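You operate a simulated robot arm through the tools that you are given. There is no shell and no other tool.

The job below is to be done with a simulated robot arm. You get a single attempt, and the scene is never put back.

TASK
Give the salad 2 dashes of salty sauce, close the bottle and stir.
Fine: the salad is in the clay mortar; put the bottle back; stir with the green ladle from slot three and put it back. Set down upright: what you pick out.

Only the result counts: the job must be done as asked and must still hold three seconds after the hand-in. Knocking over, shifting, dropping, spilling or breaking anything else fails it.

THE ROBOT
A 7-joint arm with a fingered hand, fixed in place. Base frame: the origin is on the floor under the middle of its stand, x ahead of it, y to its left, z up. Readings come in mm, degrees, newtons and seconds.
It reaches about 1164 mm from its shoulder. Its first joint turns from -166.0 to 166.0 degrees. Payload 4.7 kg.
Tool frame: the origin (TCP) lies between the finger pads and is the grasp point; the fingertips stand 36 mm ahead of it; z points along the fingers, y is the line along which they close. The gripper opens to 120 mm; its body begins 42 mm behind the TCP. The gripper is a hand of 5 fingers: y runs from the thumb to the fingers, the wrist lies at [-18, -122, -210] in the tool frame, and closing takes about 1.5 s.
Orientation is that of the tool frame in the base frame, as a unit quaternion [x, y, z, w]. With the fingers straight down and the wrist toward the robot, the tool's x, y and z point along [0, 1, 0], [1, 0, 0] and [0, 0, -1] of the base frame.

THE INTERFACE
- The arm moves only by the tool nudge_tool. Its argument "steps" is one flat list of numbers, 6 for each row, row after row: the shift along the base's x, y, z in units of 40 mm (1.0 is 40 mm), then the turn, a rotation vector about the base's x, y, z in units of 5 degrees (1.0 is 5 degrees). In form: [x, y, z, ax, ay, az, x, y, z, ax, ay, az, ...]. A call has 1 to 20 rows; each row shifts and turns the commanded pose from where the row before left it. "fingers" is the opening, from 0 (shut) to 1 (fully open), set as the call begins (left out, the last holds). A call with a number of a shift or a turn outside -1 to 1 is refused whole. A row lasts 0.2 s, in which the tool goes at most 50 mm and 8.6 degrees; a call with a longer step from one row to the next is refused whole, and so is a gripper value outside its range. A pose out of reach is approached as far as the arm can. The call stops where the force on the tool passes 40 N (or 10 N more than at its start, if that is more) or the arm is blocked; 0.2 s more then pass. Each finger travels about 45 mm/s and halts on what it meets, pressing with about 27 N; the grip force reading is that of the motor and also rises with nothing between the fingers. The clock runs only during rows and for 0.2 s after the last one: add rows that do not move to give the fingers time. It gives the time, the measured TCP pose, the force on the tool (base axes), the opening and the grip force at its end, in the units of the frame above (readings bear some noise), with the torque about the TCP (base axes, N m) and any sound that the robot's microphone picked up.
- Cameras (640 x 400 px; columns grow to the right, rows downward): "scene" is fixed at [400.4, -499.6, 1624.8]; the picture's right is [-0.01, 1.00, 0.00], its down [0.98, 0.01, -0.17] and it looks along [-0.17, -0.00, -0.98] (base axes); focal length 214 px, centre (320, 200). "wrist" rides on the gripper at [73, -91, -143] in the tool frame; the picture's right is [-0.80, 0.28, -0.53], its down [-0.53, -0.73, 0.42] and it looks along [-0.27, 0.62, 0.74] (tool axes); focal length 234 px, centre (320, 200). There is no depth. A picture from a camera that has moved, and an enlarged one, comes with that camera's place and axes in the base frame and with its lens.
- snapshot(camera): a new picture of that camera. No time passes.
- curl_fingers(index, middle, ring, little, thumb_bend, thumb_turn): sets how far each is bent, from 0 (flat) to 1 (curled in); at 0.3 the hand is open as for a grip, at 0.7 the pads meet at the TCP. One left out holds its place. A second passes; each finger stops where it meets its share of the squeeze, and holds until it gets a number again. A gripper value or a shape takes the hand back. It gives what a move gives, with no picture; readings hold the bend of each and the force on index, middle, ring, little, thumb and palm. thumb_turn goes from beside the hand (0) to across from the fingers (1), as for a grip.
- set_grasp(shape): the hand has 5 fingers and takes this shape, open, in about a second: jaw (thumb against the fingers, like two jaws); tri (thumb and two fingers); tip (a fingertip pinch); poke (one finger out to press); point (the index stretched); flat (the hand flat); cup (the hand cupped); fist (a fist). The gripper value then closes the fingers along that shape, each until it touches; the sizes above hold for jaw. It gives what a move gives, with no picture.
- close_up(camera, box): a new picture of the part [left, top, right, bottom] of that camera's present view, enlarged. No time passes.
- finish_job(): hands the job in; it is judged then, once.

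Nothing tells you positions but the pictures and the camera data. Unless the task says otherwise, let go and move clear before handing in.

The tools are called after ">>>" as name(argument=value, ...) on one line, values as JSON. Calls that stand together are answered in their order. nudge_tool: Moves the arm, as the interface text tells. Its arguments: {"type":"object","properties":{"steps":{"type":"array","items":{"type":"number"}},"fingers":{"type":"number"}},"required":["steps"]} The other tools are called the same way: set_grasp (shape) gives the hand a shape; curl_fingers (index, middle, ring, little, thumb_bend, thumb_turn) moves the fingers one by one; snapshot (camera) takes a picture; close_up (camera, box) takes an enlarged picture of a part of a camera's view; finish_job () hands the job in.

At the start:

```text
t: 0.0
tcp_pos: [157.5, -486.2, 1250.8]
tcp_rot: [0.707, 0.707, 0.0, 0.0]
ft_force: [1.0, 0.1, -0.9]
ft_torque: [-0.01, -0.01, 0.01]
finger_gap: 119.6
grasp_force: 0.1
shape: jaw
bend: [0.3, 0.3, 0.3, 0.3, 0.3, 0.98]
finger forces: [0.1, 0.0, 0.0, 0.0, 0.1, 0.0]
```

scene: 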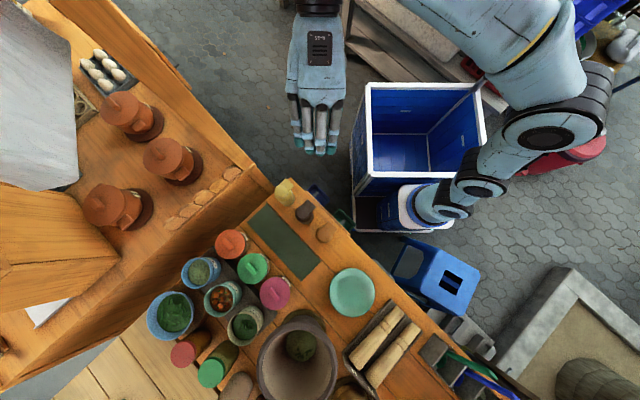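
wrist: 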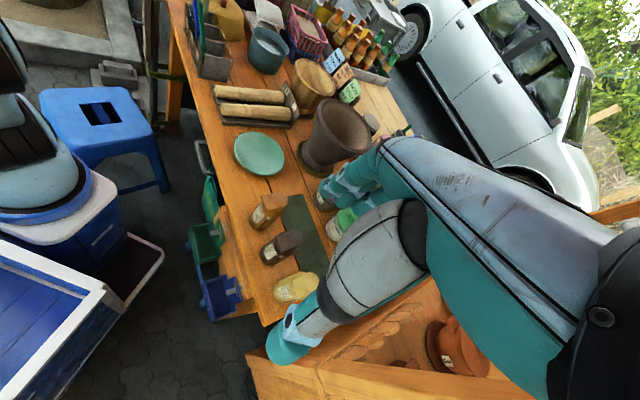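

I see a street-food stall: a clay mortar on a wooden table, jars, some small bottles, a rack with utensils on the right side, and a row of sauce bottles further away. I'll take closer pictures before moving anything.

>>> close_up(camera="scene", box=[240, 170, 400, 270])

>>> close_up(camera="scene", box=[380, 300, 540, 400])

>>> close_up(camera="wrist", box=[180, 0, 420, 150])

>>> close_up(camera="wrist", box=[220, 160, 380, 320])

>>> close_up(camera="scene", box=[200, 290, 420, 400])

```text
4.00 times, centred on (320, 220) of scene
camera zoom: at [400.4, -499.6, 1624.8], right [-0.01, 1.0, 0.0], down [0.98, 0.01, -0.17], along [-0.17, 0.0, -0.98], focal length 858 px, centre (320, 120)
```

zoom: 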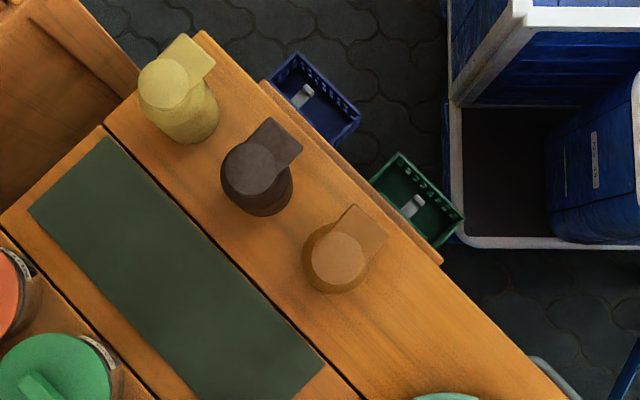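

```text
4.00 times, centred on (460, 350) of scene
camera zoom: at [400.4, -499.6, 1624.8], right [-0.01, 1.0, 0.0], down [0.98, 0.01, -0.17], along [-0.17, 0.0, -0.98], focal length 858 px, centre (-240, -400)
```

zoom: 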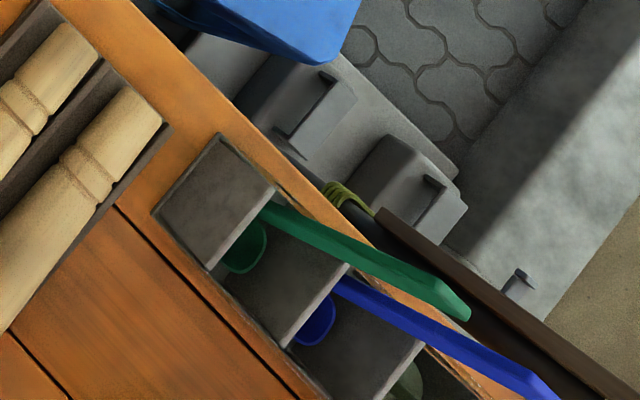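

```text
2.67 times, centred on (300, 75) of wrist
camera zoom: at [66.0, -414.3, 1393.1], right [0.28, -0.8, 0.53], down [-0.73, -0.53, -0.42], along [0.62, -0.27, -0.74], focal length 624 px, centre (373, 533)
```

zoom: 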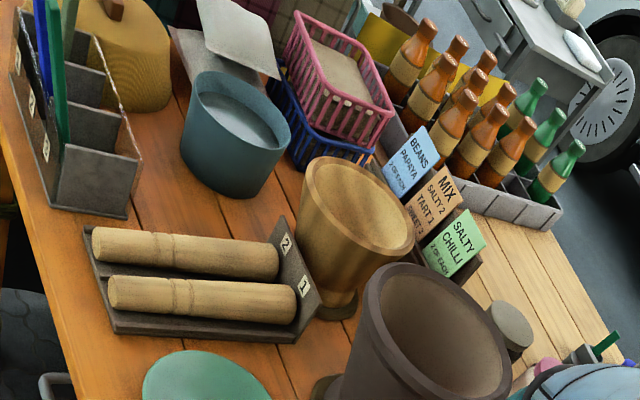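

```text
2.50 times, centred on (300, 240) of wrist
camera zoom: at [66.0, -414.3, 1393.1], right [0.28, -0.8, 0.53], down [-0.73, -0.53, -0.42], along [0.62, -0.27, -0.74], focal length 585 px, centre (370, 100)
```

zoom: 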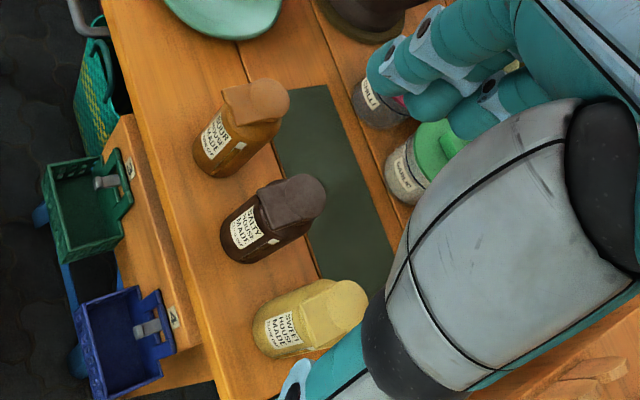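

```text
2.91 times, centred on (310, 345) of scene
camera zoom: at [400.4, -499.6, 1624.8], right [-0.01, 1.0, 0.0], down [0.98, 0.01, -0.17], along [-0.17, 0.0, -0.98], focal length 624 px, centre (349, -222)
```

zoom: 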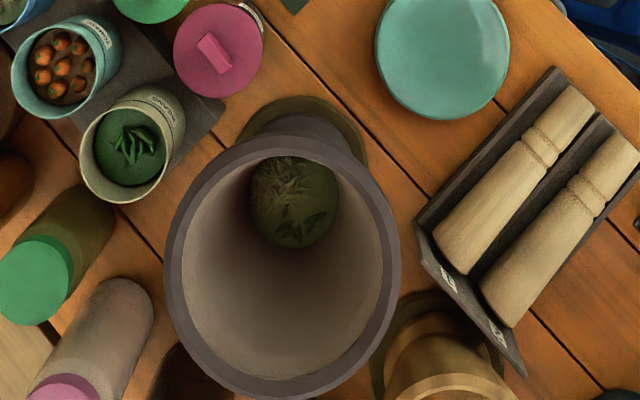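

The dark middle bottle by the mat is labelled "SALTY", the grey-brown mortar holds greens, and a slotted rack holds green and blue ladles. I'll enlarge the bottle labels, caps and rack slots further.

>>> close_up(camera="wrist", box=[250, 180, 330, 310])

>>> close_up(camera="wrist", box=[180, 0, 240, 90])

>>> close_up(camera="wrist", box=[310, 30, 370, 110])

>>> close_up(camera="scene", box=[290, 195, 340, 245])

>>> close_up(camera="scene", box=[410, 325, 530, 400])

```text
3.08 times, centred on (290, 245) of wrist
camera zoom: at [66.0, -414.3, 1393.1], right [0.28, -0.8, 0.53], down [-0.73, -0.53, -0.42], along [0.62, -0.27, -0.74], focal length 720 px, centre (412, 62)
```

zoom: 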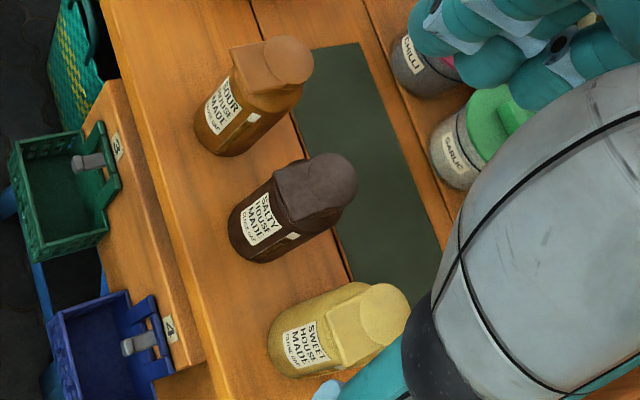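

```text
4.44 times, centred on (210, 45) of wrist
camera zoom: at [66.0, -414.3, 1393.1], right [0.28, -0.8, 0.53], down [-0.73, -0.53, -0.42], along [0.62, -0.27, -0.74], focal length 1041 px, centre (809, 889)
```

zoom: 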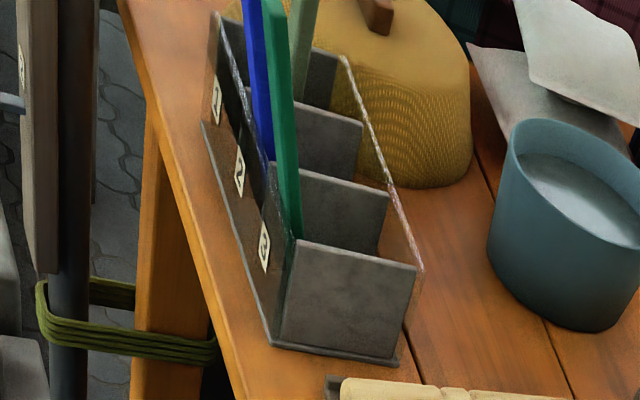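

```text
5.00 times, centred on (340, 70) of wrist
camera zoom: at [66.0, -414.3, 1393.1], right [0.28, -0.8, 0.53], down [-0.73, -0.53, -0.42], along [0.62, -0.27, -0.74], focal length 1171 px, centre (220, 850)
```

zoom: 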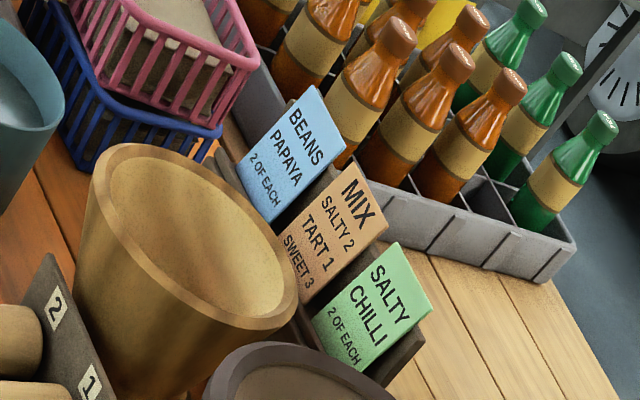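

```text
8.00 times, centred on (315, 220) of scene
camera zoom: at [400.4, -499.6, 1624.8], right [-0.01, 1.0, 0.0], down [0.98, 0.01, -0.17], along [-0.17, 0.0, -0.98], focal length 1716 px, centre (360, 40)
```

zoom: 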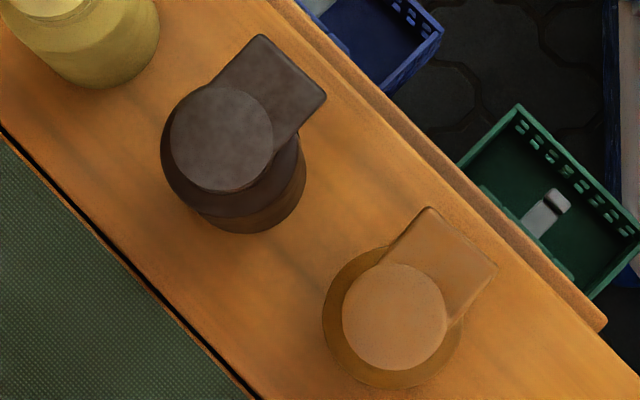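

```text
5.33 times, centred on (470, 362) of scene
camera zoom: at [400.4, -499.6, 1624.8], right [-0.01, 1.0, 0.0], down [0.98, 0.01, -0.17], along [-0.17, 0.0, -0.98], focal length 1144 px, centre (-480, -667)
```

zoom: 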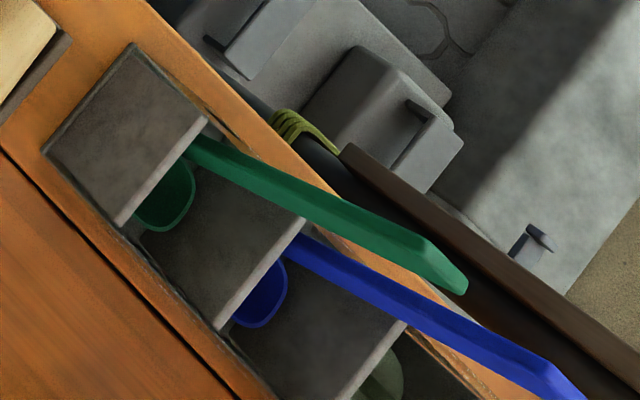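

The rack has three slots, with the green ladle in slot 3. By triangulation the salty bottle's cap top is near (320, -557, 922). Next I'll look at the hand itself, the small print on the label and the rest of the scene.

>>> close_up(camera="scene", box=[270, 60, 370, 160])

>>> close_up(camera="wrist", box=[270, 222, 310, 262])

>>> close_up(camera="wrist", box=[240, 180, 340, 280])

>>> close_up(camera="wrist", box=[260, 130, 460, 370])

```text
4.00 times, centred on (320, 110) of scene
camera zoom: at [400.4, -499.6, 1624.8], right [-0.01, 1.0, 0.0], down [0.98, 0.01, -0.17], along [-0.17, 0.0, -0.98], focal length 858 px, centre (320, 560)
```

zoom: 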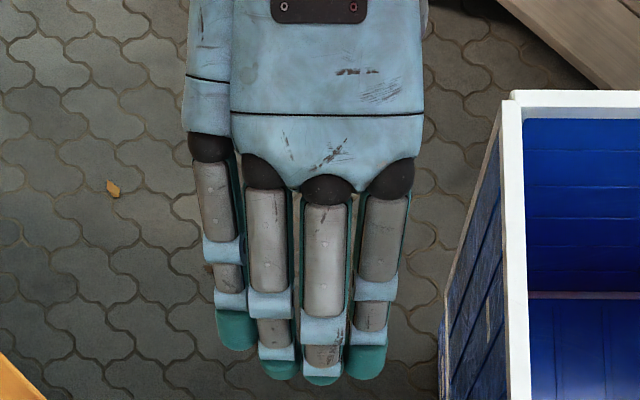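

```text
10.00 times, centred on (290, 242) of wrist
camera zoom: at [66.0, -414.3, 1393.1], right [0.28, -0.8, 0.53], down [-0.73, -0.53, -0.42], along [0.62, -0.27, -0.74], focal length 2342 px, centre (620, -220)
```

zoom: 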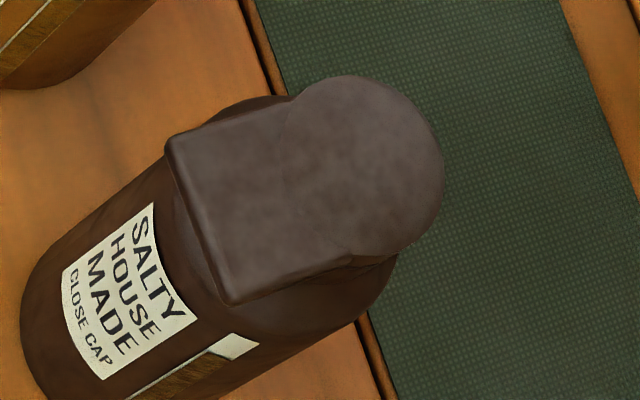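

```text
4.00 times, centred on (290, 230) of wrist
camera zoom: at [66.0, -414.3, 1393.1], right [0.28, -0.8, 0.53], down [-0.73, -0.53, -0.42], along [0.62, -0.27, -0.74], focal length 937 px, centre (440, 80)
```

zoom: 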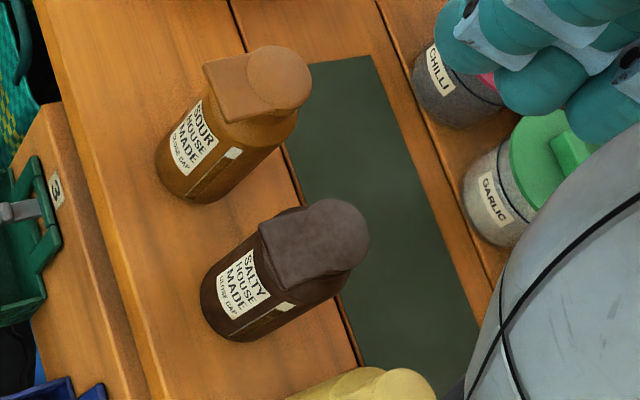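

```text
1.67 times, centred on (360, 250) of wrist
camera zoom: at [66.0, -414.3, 1393.1], right [0.28, -0.8, 0.53], down [-0.73, -0.53, -0.42], along [0.62, -0.27, -0.74], focal length 390 px, centre (253, 117)
```

zoom: 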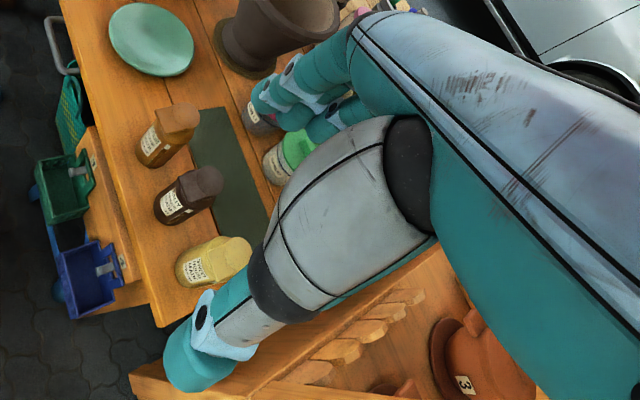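

The label's fine print reads "CLOSE CAP". The cap looks like a flip lid, with its tab pointing to the robot side and the hinge on the mat side. I'll tilt the hand and come down to about z 990, above the bottles, so the wrist camera sees them close from the label side.

>>> nudge_tool(steps=[0.064, -0.072, -0.65, 0.852, -0.353, -0.852, 0.064, -0.072, -0.65, 0.852, -0.353, -0.852, 0.064, -0.072, -0.65, 0.852, -0.353, -0.852, 0.064, -0.072, -0.65, 0.852, -0.353, -0.852, 0.064, -0.072, -0.65, 0.852, -0.353, -0.852, 0.064, -0.072, -0.65, 0.852, -0.353, -0.852, 0.064, -0.072, -0.65, 0.852, -0.353, -0.852, 0.064, -0.072, -0.65, 0.852, -0.353, -0.852, 0.064, -0.072, -0.65, 0.852, -0.353, -0.852, 0.064, -0.072, -0.65, 0.852, -0.353, -0.852])

>>> snapshot(camera="wrist")

>>> snapshot(camera="scene")

```text
t: 2.2
tcp_pos: [182.9, -517.0, 988.8]
tcp_rot: [0.854, 0.353, 0.353, -0.147]
ft_force: [1.0, 0.6, 0.4]
ft_torque: [-0.02, 0.06, 0.01]
finger_gap: 119.7
grasp_force: 0.0
shape: jaw
bend: [0.3, 0.3, 0.3, 0.3, 0.3, 0.98]
finger forces: [0.1, 0.1, 0.1, 0.0, 0.0, 0.1]
```

```text
taken
camera wrist: at [82.8, -487.0, 1142.7], right [-0.47, -0.86, -0.2], down [-0.57, 0.46, -0.68], along [0.67, -0.2, -0.71], focal length 234 px, centre (320, 200)
```

wrist: 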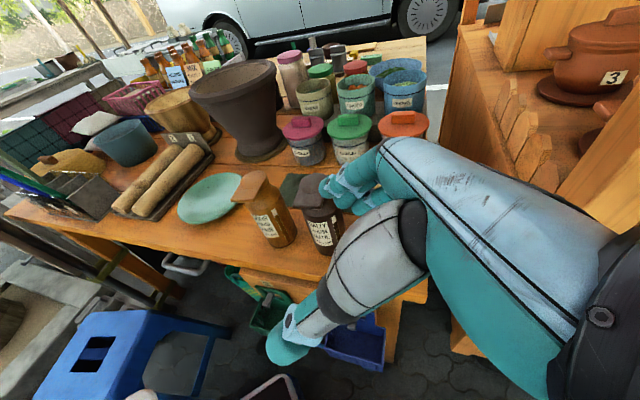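

```text
taken
```

scene: 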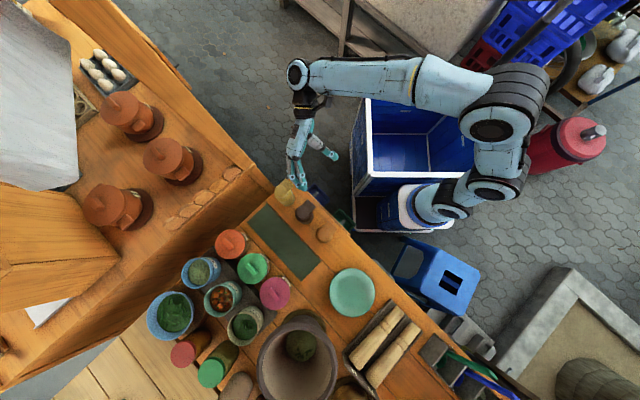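

The arm went where I sent it and I now see the bottles from the label side. I'll enlarge this view to understand the cap.

>>> close_up(camera="wrist", box=[225, 160, 355, 260])

>>> close_up(camera="wrist", box=[285, 170, 345, 260])

>>> close_up(camera="wrist", box=[0, 30, 250, 200])

```text
4.00 times, centred on (290, 210) of wrist
camera zoom: at [82.8, -487.0, 1142.7], right [-0.47, -0.86, -0.2], down [-0.57, 0.46, -0.68], along [0.67, -0.2, -0.71], focal length 937 px, centre (440, 160)
```

zoom: 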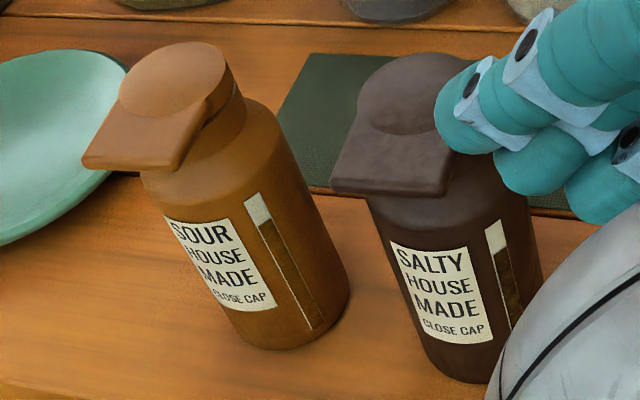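

```text
4.44 times, centred on (315, 215) of wrist
camera zoom: at [82.8, -487.0, 1142.7], right [-0.47, -0.86, -0.2], down [-0.57, 0.46, -0.68], along [0.67, -0.2, -0.71], focal length 1041 px, centre (342, 133)
```

zoom: 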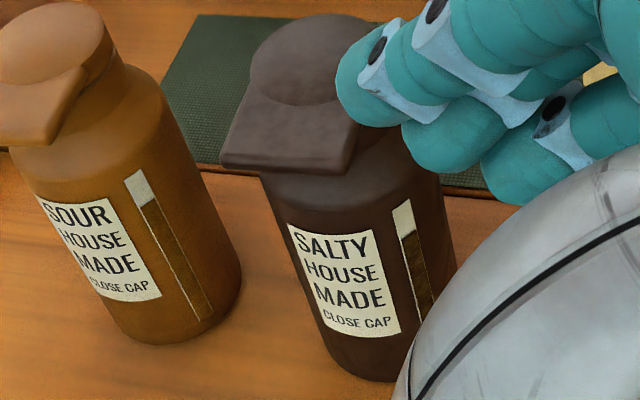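

```text
2.35 times, centred on (125, 115) of wrist
camera zoom: at [82.8, -487.0, 1142.7], right [-0.47, -0.86, -0.2], down [-0.57, 0.46, -0.68], along [0.67, -0.2, -0.71], focal length 551 px, centre (779, 400)
```

zoom: 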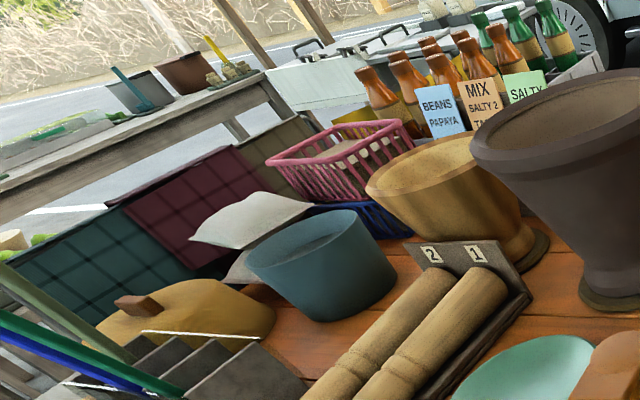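

Triangulating again, the cap and tab top are at z ≈ 926 and the table is at z ≈ 786. The tab overhangs the body by about 13 mm on the robot side, so the lid hinges on the mat side. I'll go up a little, shape the hand for poking and see where the fingertip lies.

>>> nudge_tool(steps=[-0.3, 0.3, 0.9, 0, 0, 0, -0.3, 0.3, 0.9, 0, 0, 0])

>>> set_grasp(shape="poke")

>>> snapshot(camera="wrist")

>>> close_up(camera="scene", box=[260, 50, 380, 210])

```text
t: 2.8
tcp_pos: [159.4, -493.0, 1061.8]
tcp_rot: [0.854, 0.354, 0.353, -0.148]
ft_force: [0.1, -0.8, -0.4]
ft_torque: [0.04, 0.0, 0.0]
finger_gap: 119.7
grasp_force: 0.1
shape: jaw
bend: [0.3, 0.3, 0.3, 0.3, 0.3, 0.98]
finger forces: [0.0, 0.0, 0.0, 0.0, 0.1, 0.1]
```

```text
t: 3.7
tcp_pos: [159.3, -493.2, 1061.6]
tcp_rot: [0.854, 0.353, 0.352, -0.147]
ft_force: [0.1, -0.1, -0.8]
ft_torque: [0.0, 0.03, -0.02]
finger_gap: 0.0
grasp_force: 0.1
shape: poke
bend: [0.7, 0.7, 0.99, 0.99, 1.0, 1.0]
finger forces: [0.0, 0.0, 0.0, 0.0, 0.1, 0.0]
```

```text
taken
camera wrist: at [58.5, -463.0, 1214.6], right [-0.47, -0.86, -0.2], down [-0.57, 0.46, -0.68], along [0.67, -0.2, -0.71], focal length 234 px, centre (320, 200)
```

wrist: 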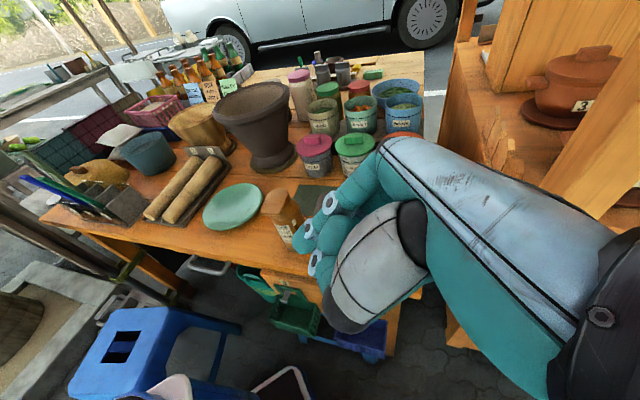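

```text
2.50 times, centred on (320, 130) of scene
camera zoom: at [400.4, -499.6, 1624.8], right [-0.01, 1.0, 0.0], down [0.98, 0.01, -0.17], along [-0.17, 0.0, -0.98], focal length 536 px, centre (320, 375)
```

zoom: 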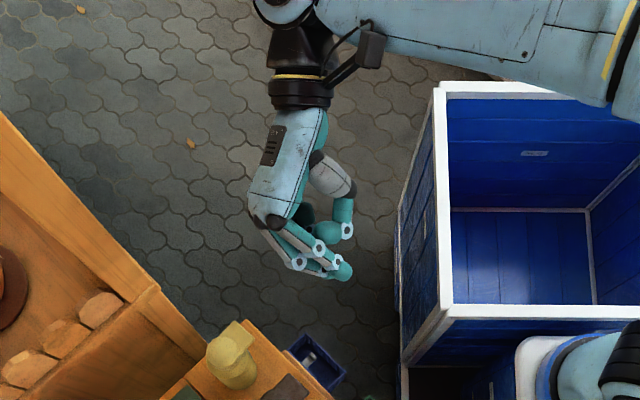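

The poke shape puts the index and middle tips together near the TCP. Next I'll turn the hand level, pointing from the robot side toward the bottles with the index finger uppermost. I'll do this over free space beyond the table edge.

>>> nudge_tool(steps=[0.034, 0.0875, -0.0775, 0, -0.497, -0.85, 0.034, 0.0875, -0.0775, 0, -0.497, -0.85, 0.034, 0.0875, -0.0775, 0, -0.497, -0.85, 0.034, 0.0875, -0.0775, 0, -0.497, -0.85, 0.034, 0.0875, -0.0775, 0, -0.497, -0.85, 0.034, 0.0875, -0.0775, 0, -0.497, -0.85, 0.034, 0.0875, -0.0775, 0, -0.497, -0.85, 0.034, 0.0875, -0.0775, 0, -0.497, -0.85, 0.034, 0.0875, -0.0775, 0, -0.497, -0.85, 0.034, 0.0875, -0.0775, 0, -0.497, -0.85, 0.034, 0.0875, -0.0775, 0, -0.497, -0.85, 0.034, 0.0875, -0.0775, 0, -0.497, -0.85, 0.034, 0.0875, -0.0775, 0, -0.497, -0.85, 0.034, 0.0875, -0.0775, 0, -0.497, -0.85, 0.034, 0.0875, -0.0775, 0, -0.497, -0.85, 0.034, 0.0875, -0.0775, 0, -0.497, -0.85, 0.034, 0.0875, -0.0775, 0, -0.497, -0.85, 0.034, 0.0875, -0.0775, 0, -0.497, -0.85, 0.034, 0.0875, -0.0775, 0, -0.497, -0.85, 0.034, 0.0875, -0.0775, 0, -0.497, -0.85])

>>> snapshot(camera="wrist")

>>> snapshot(camera="scene")

```text
t: 7.9
tcp_pos: [188.9, -422.6, 999.5]
tcp_rot: [0.655, -0.271, 0.652, 0.27]
ft_force: [0.1, -0.2, -0.6]
ft_torque: [0.0, -0.02, 0.02]
finger_gap: 0.0
grasp_force: 0.0
shape: poke
bend: [0.7, 0.7, 0.99, 0.99, 1.0, 1.0]
finger forces: [0.1, 0.0, 0.1, 0.0, 0.1, 0.0]
```

```text
taken
camera wrist: at [150.9, -256.2, 1072.9], right [-0.57, 0.18, -0.8], down [0.82, 0.22, -0.53], along [0.08, -0.96, -0.27], focal length 234 px, centre (320, 200)
```

wrist: 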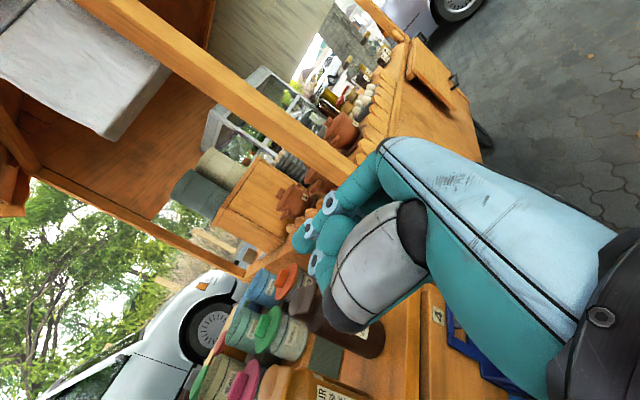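

```text
taken
```

scene: 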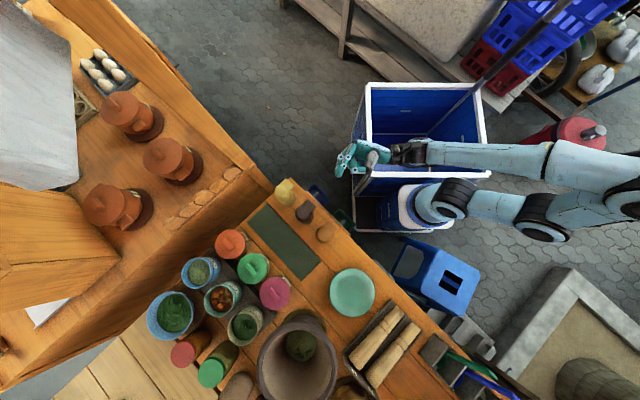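

The pose is reached. I'll move sideways and lower to get a near-profile view of the bottles past the fingers.

>>> nudge_tool(steps=[0.78, 0.3, -0.1, 0, 0, 0, 0.78, 0.3, -0.1, 0, 0, 0, 0.78, 0.2, -0.1, 0, 0, 0, 0.78, 0.2, -0.3, 0, 0, 0, 0.78, 0.1, -0.4, 0, 0, 0, 0.78, 0.1, -0.5, 0, 0, 0, 0.78, 0.1, -0.5, 0, 0, 0, 0.78, 0.1, -0.5, 0, 0, 0])

>>> snapshot(camera="wrist")

```text
t: 9.7
tcp_pos: [312.4, -369.4, 916.0]
tcp_rot: [0.656, -0.269, 0.653, 0.267]
ft_force: [0.3, 0.0, -0.2]
ft_torque: [-0.01, -0.01, -0.02]
finger_gap: 0.0
grasp_force: 0.0
shape: poke
bend: [0.7, 0.7, 0.99, 0.99, 1.0, 1.0]
finger forces: [0.0, 0.0, 0.0, 0.1, 0.1, 0.0]
out of reach, approached as far as the arm can: row 4, 5, 6, 7, 8
```

```text
taken
camera wrist: at [272.5, -204.1, 989.3], right [-0.57, 0.17, -0.8], down [0.82, 0.23, -0.53], along [0.09, -0.96, -0.27], focal length 234 px, centre (320, 200)
```

wrist: 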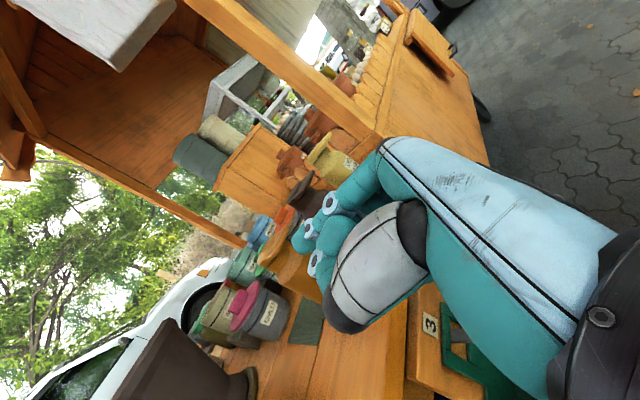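

The arm stopped short at (312, -369, 916), but the view already shows the bottles behind the fingers. I'll zoom in on them.

>>> close_up(camera="wrist", box=[240, 130, 380, 270])

>>> close_up(camera="wrist", box=[290, 125, 370, 205])

>>> close_up(camera="scene", box=[280, 110, 500, 260])

```text
2.86 times, centred on (310, 200) of wrist
camera zoom: at [272.5, -204.1, 989.3], right [-0.57, 0.17, -0.8], down [0.82, 0.23, -0.53], along [0.09, -0.96, -0.27], focal length 669 px, centre (349, 200)
```

zoom: 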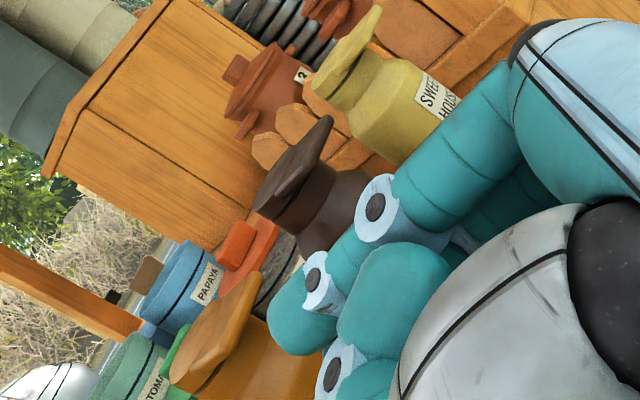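

```text
5.00 times, centred on (330, 165) of wrist
camera zoom: at [272.5, -204.1, 989.3], right [-0.57, 0.17, -0.8], down [0.82, 0.23, -0.53], along [0.09, -0.96, -0.27], focal length 1171 px, centre (270, 375)
```

zoom: 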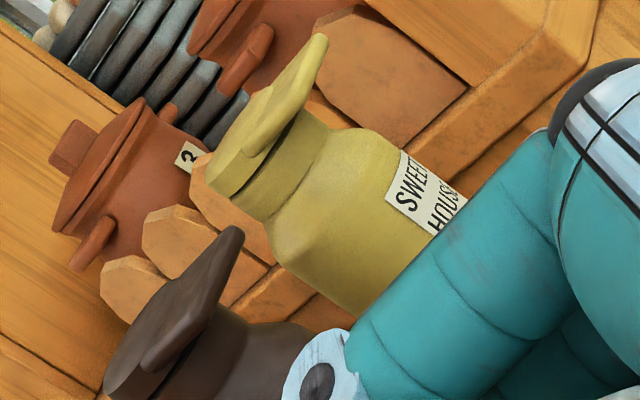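

```text
2.67 times, centred on (390, 185) of scene
camera zoom: at [400.4, -499.6, 1624.8], right [-0.01, 1.0, 0.0], down [0.98, 0.01, -0.17], along [-0.17, 0.0, -0.98], focal length 572 px, centre (133, 240)
```

zoom: 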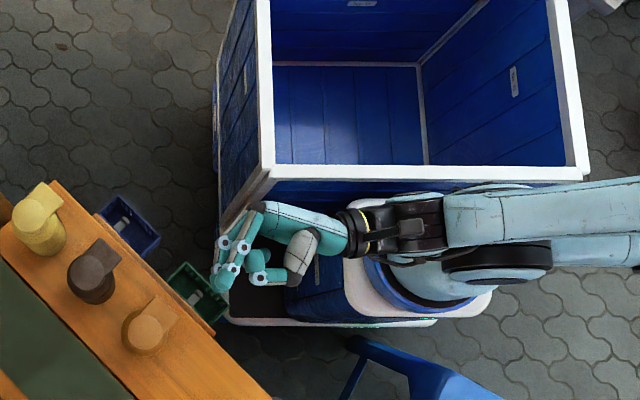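

The profile view is clear: the lid is a flat plate with an overhanging tab, and there is room under it down to the shoulder. I'll back off to a comfortable spot, leave only the index stretched out and locate its tip.

>>> nudge_tool(steps=[-0.5, -0.5, 0.3, 0, 0, 0])

>>> curl_fingers(index=0.45, middle=1.0, ring=1.0, little=1.0, thumb_bend=1.0, thumb_turn=1.0)

>>> snapshot(camera="wrist")

>>> close_up(camera="scene", box=[280, 110, 440, 230])

```text
t: 10.1
tcp_pos: [292.5, -389.4, 928.7]
tcp_rot: [0.654, -0.272, 0.652, 0.27]
ft_force: [0.0, 0.0, 0.1]
ft_torque: [0.06, 0.02, 0.0]
finger_gap: 0.0
grasp_force: 0.1
shape: poke
bend: [0.7, 0.7, 0.99, 0.99, 1.0, 1.0]
finger forces: [0.1, 0.0, 0.1, 0.0, 0.0, 0.1]
```

```text
t: 11.1
tcp_pos: [291.9, -389.2, 928.1]
tcp_rot: [0.654, -0.271, 0.653, 0.27]
ft_force: [0.9, 0.6, -0.2]
ft_torque: [0.04, 0.01, 0.01]
finger_gap: 33.4
grasp_force: 0.0
shape: fingers
bend: [0.31, 1.0, 1.0, 1.0, 1.0, 1.0]
finger forces: [0.0, 0.0, 0.0, 0.0, 0.0, 0.1]
```

```text
taken
camera wrist: at [254.3, -223.6, 1001.9], right [-0.57, 0.18, -0.8], down [0.82, 0.22, -0.53], along [0.08, -0.96, -0.27], focal length 234 px, centre (320, 200)
```

wrist: 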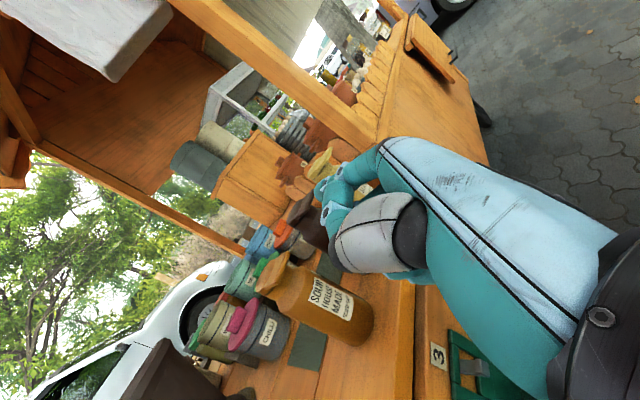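

```text
3.33 times, centred on (360, 170) of scene
camera zoom: at [400.4, -499.6, 1624.8], right [-0.01, 1.0, 0.0], down [0.98, 0.01, -0.17], along [-0.17, 0.0, -0.98], focal length 715 px, centre (187, 300)
```

zoom: 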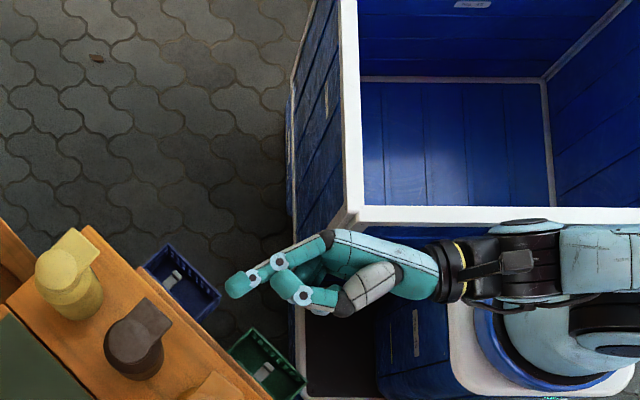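

The index now sticks out alone, and commands continue from the real pose after the reach limit. I'll enlarge both views to locate the fingertip.

>>> close_up(camera="wrist", box=[270, 140, 370, 240])

>>> close_up(camera="scene", box=[320, 150, 400, 210])

```text
4.00 times, centred on (320, 190) of wrist
camera zoom: at [254.3, -223.6, 1001.9], right [-0.57, 0.18, -0.8], down [0.82, 0.22, -0.53], along [0.08, -0.96, -0.27], focal length 937 px, centre (320, 240)
```

zoom: 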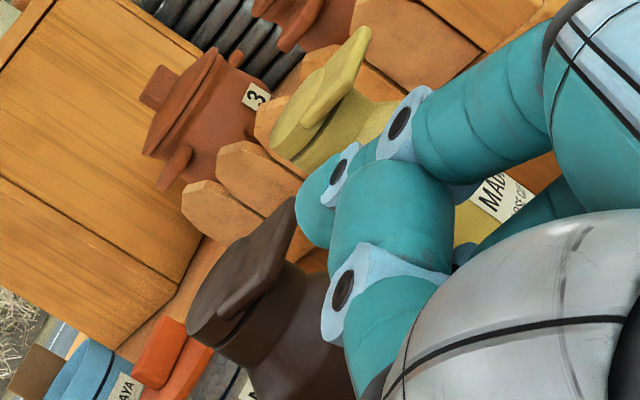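

```text
6.67 times, centred on (360, 180) of scene
camera zoom: at [400.4, -499.6, 1624.8], right [-0.01, 1.0, 0.0], down [0.98, 0.01, -0.17], along [-0.17, 0.0, -0.98], focal length 1430 px, centre (53, 333)
```

zoom: 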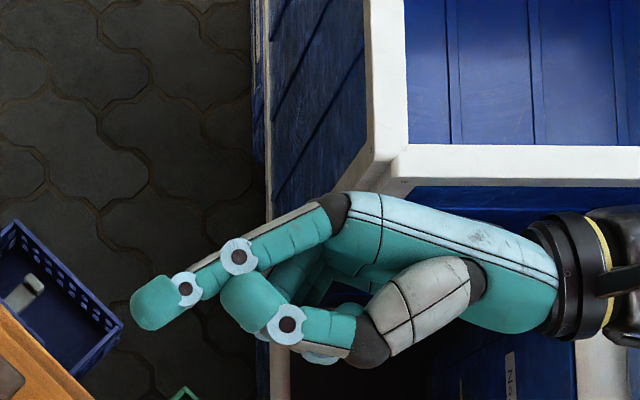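

The index tip sits at about tool (18, 60, 25), so I can work out where to place the hand. I'll go to a pre-contact pose, with the fingertip about 30 mm short of the tab and just below its height, and check there.

>>> nudge_tool(steps=[-0.11, -0.34, -0.4, 0, 0, 0, -0.11, -0.34, -0.4, 0, 0, 0, -0.11, -0.34, -0.4, 0, 0, 0, 0.2, -0.2, 0, 0, 0, 0, 0.2, -0.2, 0, 0, 0, 0])

>>> close_up(camera="wrist", box=[240, 130, 400, 230])

>>> close_up(camera="scene", box=[290, 170, 370, 230])

```text
t: 12.3
tcp_pos: [294.9, -446.3, 880.2]
tcp_rot: [0.654, -0.271, 0.653, 0.27]
ft_force: [0.3, 1.0, 0.3]
ft_torque: [0.04, -0.02, -0.05]
finger_gap: 33.4
grasp_force: 0.0
shape: fingers
bend: [0.31, 1.0, 1.0, 1.0, 1.0, 1.0]
finger forces: [0.0, 0.1, 0.1, 0.0, 0.1, 0.0]
```

```text
4.00 times, centred on (320, 180) of wrist
camera zoom: at [256.6, -280.6, 953.8], right [-0.57, 0.18, -0.8], down [0.82, 0.22, -0.53], along [0.08, -0.96, -0.27], focal length 937 px, centre (320, 280)
```

zoom: 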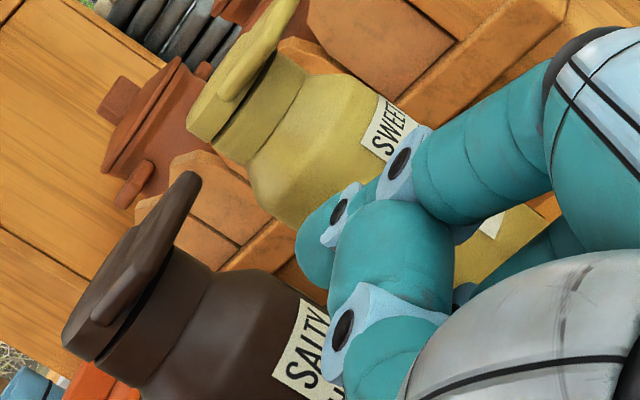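

```text
6.67 times, centred on (330, 200) of scene
camera zoom: at [400.4, -499.6, 1624.8], right [-0.01, 1.0, 0.0], down [0.98, 0.01, -0.17], along [-0.17, 0.0, -0.98], focal length 1430 px, centre (253, 200)
```

zoom: 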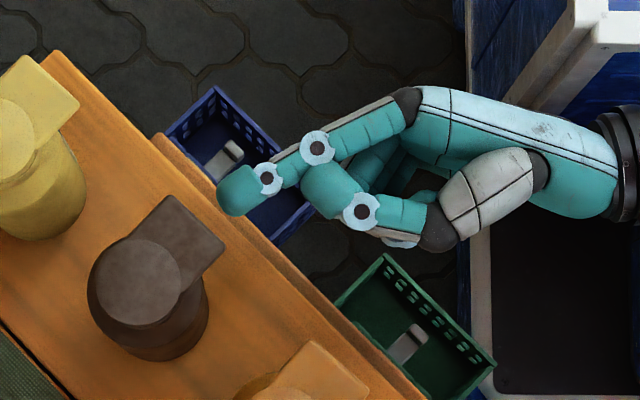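

The fingertip is lined up with the tab and slightly below it. I'll slide forward about 36 mm so it goes under the tab.

>>> nudge_tool(steps=[0.21, -0.21, 0, 0, 0, 0, 0.21, -0.21, 0, 0, 0, 0, 0.21, -0.21, 0, 0, 0, 0])

>>> close_up(camera="wrist", box=[240, 130, 400, 230])

>>> close_up(camera="scene", box=[290, 170, 370, 230])

```text
t: 13.1
tcp_pos: [303.9, -470.1, 882.3]
tcp_rot: [0.655, -0.269, 0.653, 0.268]
ft_force: [-0.1, -0.1, -0.2]
ft_torque: [0.01, 0.01, -0.03]
finger_gap: 33.2
grasp_force: 0.0
shape: fingers
bend: [0.31, 1.0, 1.0, 1.0, 1.0, 1.0]
finger forces: [0.1, 0.0, 0.0, 0.0, 0.0, 0.0]
out of reach, approached as far as the arm can: row 2, 3
```

```text
4.00 times, centred on (320, 180) of wrist
camera zoom: at [266.1, -304.5, 957.0], right [-0.57, 0.17, -0.8], down [0.82, 0.23, -0.53], along [0.09, -0.96, -0.27], focal length 937 px, centre (320, 280)
```

zoom: 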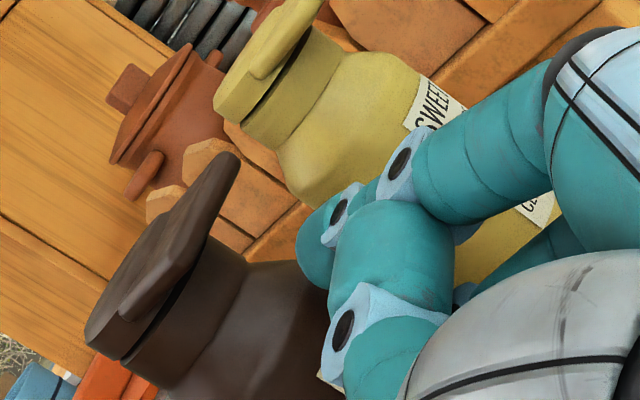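

```text
6.67 times, centred on (330, 200) of scene
camera zoom: at [400.4, -499.6, 1624.8], right [-0.01, 1.0, 0.0], down [0.98, 0.01, -0.17], along [-0.17, 0.0, -0.98], focal length 1430 px, centre (253, 200)
```

zoom: 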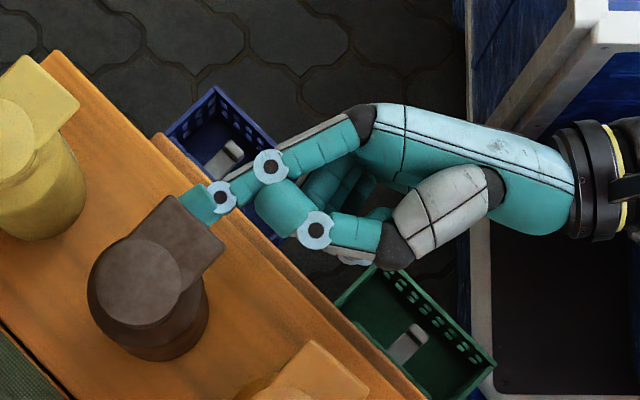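

The arm reached a limit at (304, -470), so the fingertip is only partly under the tab. I'll look at the whole arm to see which configuration limits it.

>>> snapshot(camera="scene")

>>> close_up(camera="scene", box=[340, 60, 640, 260])

```text
taken
```

scene: 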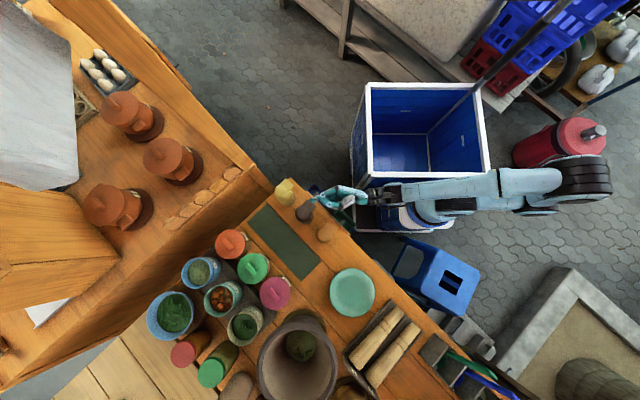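

```text
2.00 times, centred on (490, 160) of scene
camera zoom: at [400.4, -499.6, 1624.8], right [-0.01, 1.0, 0.0], down [0.98, 0.01, -0.17], along [-0.17, 0.0, -0.98], focal length 429 px, centre (-20, 280)
```

zoom: 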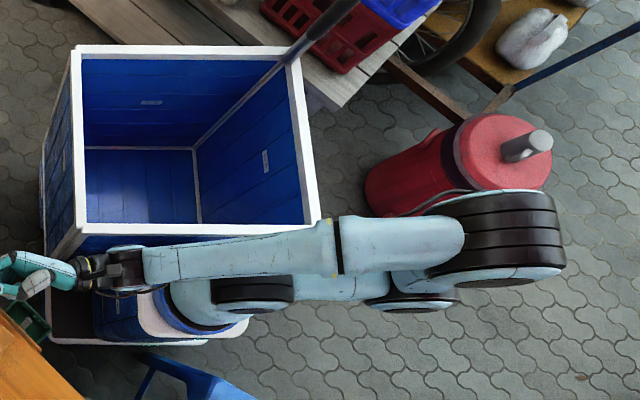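

The arm's shoulder sits near x ≈ 260, so the limit is the elbow folding too tightly. I'll back off and bend the index more, which lets the hand sit further from the shoulder. Then I'll find the tip again.

>>> nudge_tool(steps=[-0.3, 0.25, 0, 0, 0, 0, -0.3, 0.25, 0, 0, 0, 0, -0.5, -0.2, 0, 0, 0, 0, -0.3, -0.5, 0, 0, 0, 0])

>>> curl_fingers(index=0.65)

>>> close_up(camera="wrist", box=[240, 130, 400, 230])

>>> close_up(camera="scene", box=[290, 160, 370, 220])

```text
t: 14.1
tcp_pos: [247.9, -477.5, 882.9]
tcp_rot: [0.655, -0.272, 0.652, 0.27]
ft_force: [0.2, -0.5, 0.1]
ft_torque: [0.01, -0.02, -0.02]
finger_gap: 33.2
grasp_force: 0.1
shape: fingers
bend: [0.31, 1.0, 1.0, 1.0, 1.0, 1.0]
finger forces: [0.1, 0.0, 0.0, 0.0, 0.0, 0.1]
```

```text
t: 15.1
tcp_pos: [249.1, -478.1, 883.9]
tcp_rot: [0.654, -0.271, 0.653, 0.27]
ft_force: [0.1, 0.9, -0.3]
ft_torque: [-0.04, 0.0, -0.05]
finger_gap: 30.5
grasp_force: 0.1
shape: fingers
bend: [0.31, 1.0, 1.0, 1.0, 0.99, 1.0]
finger forces: [0.0, 0.0, 0.0, 0.0, 0.0, 0.1]
```

```text
4.00 times, centred on (320, 180) of wrist
camera zoom: at [211.4, -311.4, 956.9], right [-0.57, 0.18, -0.8], down [0.82, 0.22, -0.53], along [0.08, -0.96, -0.27], focal length 937 px, centre (320, 280)
```

zoom: 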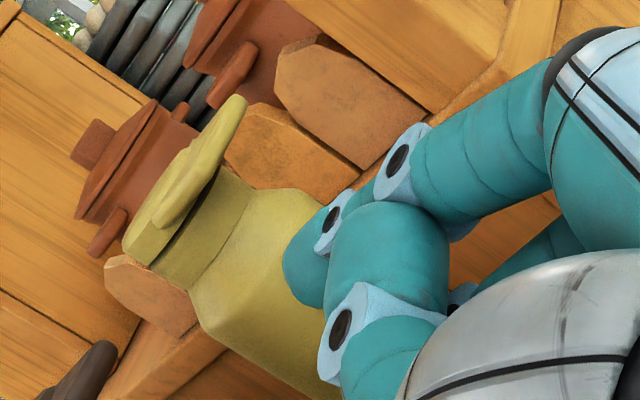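

```text
6.67 times, centred on (330, 190) of scene
camera zoom: at [400.4, -499.6, 1624.8], right [-0.01, 1.0, 0.0], down [0.98, 0.01, -0.17], along [-0.17, 0.0, -0.98], focal length 1430 px, centre (253, 267)
```

zoom: 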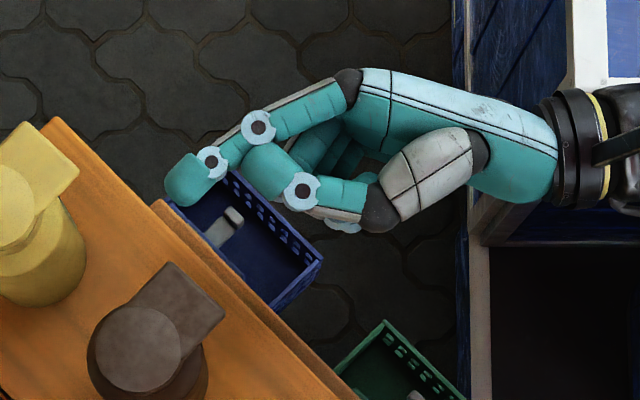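

The index didn't curl further because the thumb is in its way. I'll swing the thumb beside the hand and then bend the index.

>>> curl_fingers(thumb_turn=0.0, thumb_bend=0.5)

>>> curl_fingers(index=0.65)

>>> snapshot(camera="wrist")

>>> close_up(camera="scene", box=[290, 160, 370, 220])

```text
t: 16.1
tcp_pos: [248.4, -478.2, 883.8]
tcp_rot: [0.654, -0.271, 0.652, 0.27]
ft_force: [0.0, 1.0, -0.6]
ft_torque: [0.01, -0.01, -0.01]
finger_gap: 131.4
grasp_force: 0.0
shape: fingers
bend: [0.65, 1.0, 1.0, 1.0, 0.5, 0.0]
finger forces: [0.0, 0.0, 0.0, 0.1, 0.1, 0.1]
```

```text
t: 17.1
tcp_pos: [248.2, -477.4, 884.2]
tcp_rot: [0.654, -0.271, 0.653, 0.269]
ft_force: [-0.3, 0.0, -0.8]
ft_torque: [0.03, 0.0, 0.0]
finger_gap: 131.4
grasp_force: 0.1
shape: fingers
bend: [0.65, 1.0, 1.0, 1.0, 0.5, 0.0]
finger forces: [0.0, 0.1, 0.0, 0.1, 0.0, 0.0]
```

```text
taken
camera wrist: at [211.4, -311.4, 956.9], right [-0.57, 0.18, -0.8], down [0.82, 0.22, -0.53], along [0.08, -0.96, -0.27], focal length 234 px, centre (320, 200)
```

wrist: 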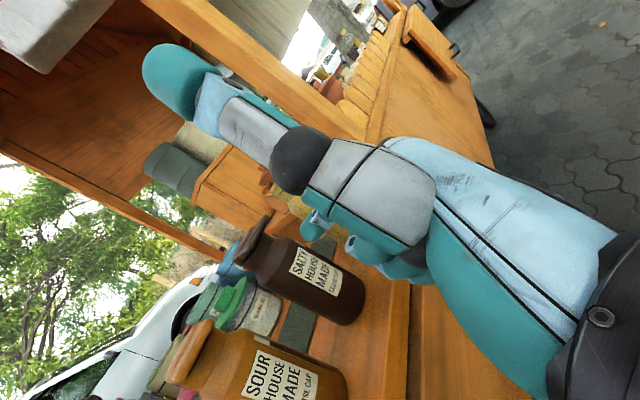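

```text
6.67 times, centred on (330, 190) of scene
camera zoom: at [400.4, -499.6, 1624.8], right [-0.01, 1.0, 0.0], down [0.98, 0.01, -0.17], along [-0.17, 0.0, -0.98], focal length 1430 px, centre (253, 267)
```

zoom: 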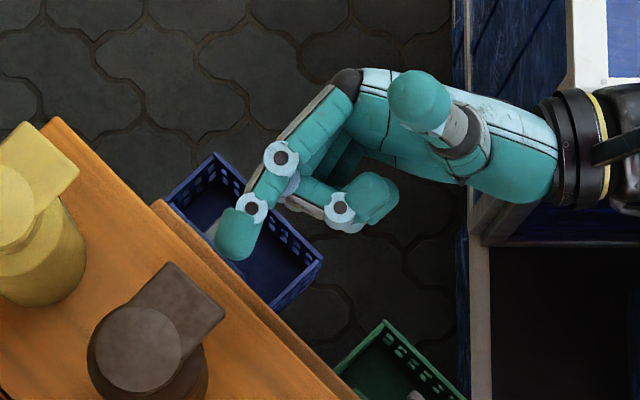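

The thumb is now up beside the hand and the index is bent to 0.65. I'll zoom in to get the tip's height.

>>> close_up(camera="wrist", box=[220, 170, 380, 330])

```text
2.50 times, centred on (300, 250) of wrist
camera zoom: at [211.4, -311.4, 956.9], right [-0.57, 0.18, -0.8], down [0.82, 0.22, -0.53], along [0.08, -0.96, -0.27], focal length 585 px, centre (370, 75)
```

zoom: 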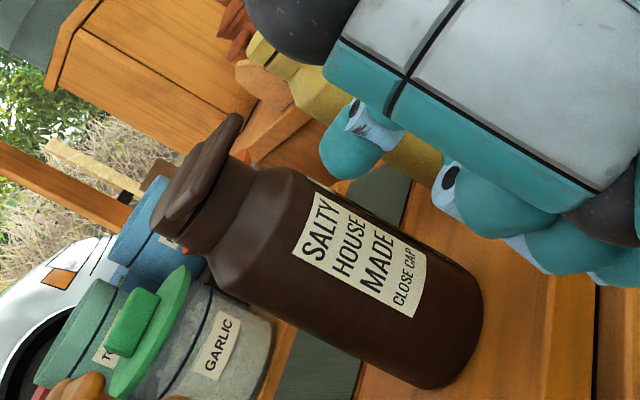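

The tip centre is about 10 mm above the TCP, and there is enough room between shoulder and tab. I'll slide in under the tab.

>>> nudge_tool(steps=[0.233, -0.202, 0.07, 0, 0, 0, 0.233, -0.202, 0.07, 0, 0, 0, 0.233, -0.202, 0.02, 0, 0, 0])

>>> close_up(camera="wrist", box=[220, 170, 380, 330])

>>> close_up(camera="scene", box=[290, 170, 370, 230])

```text
t: 17.9
tcp_pos: [278.6, -500.3, 889.9]
tcp_rot: [0.654, -0.272, 0.652, 0.27]
ft_force: [-0.4, 0.0, 0.2]
ft_torque: [0.03, 0.01, 0.04]
finger_gap: 131.4
grasp_force: 0.0
shape: fingers
bend: [0.65, 1.0, 1.0, 1.0, 0.5, 0.0]
finger forces: [0.0, 0.0, 0.0, 0.1, 0.0, 0.1]
```

```text
2.50 times, centred on (300, 250) of wrist
camera zoom: at [240.0, -335.8, 963.0], right [-0.57, 0.18, -0.8], down [0.82, 0.22, -0.53], along [0.08, -0.96, -0.27], focal length 585 px, centre (370, 75)
```

zoom: 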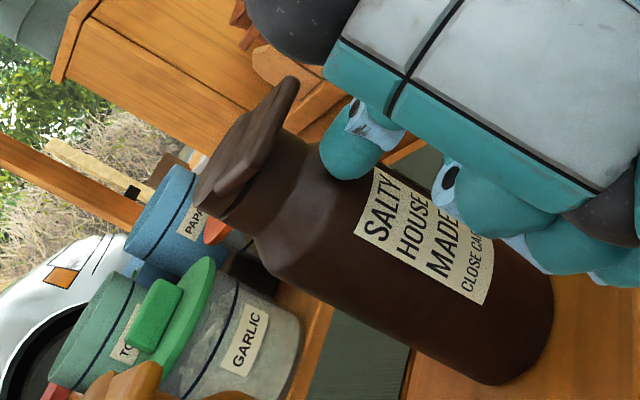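

```text
6.67 times, centred on (330, 200) of scene
camera zoom: at [400.4, -499.6, 1624.8], right [-0.01, 1.0, 0.0], down [0.98, 0.01, -0.17], along [-0.17, 0.0, -0.98], focal length 1430 px, centre (253, 200)
```

zoom: 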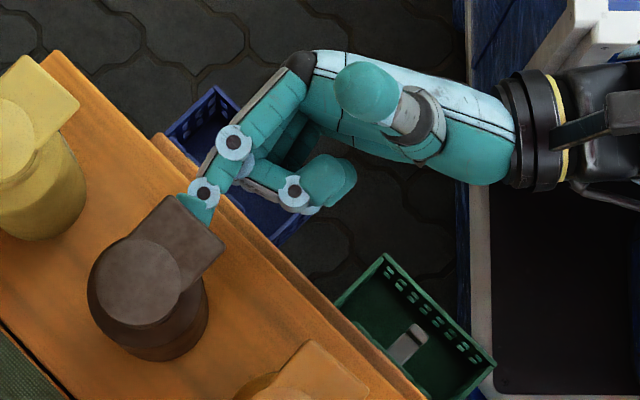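

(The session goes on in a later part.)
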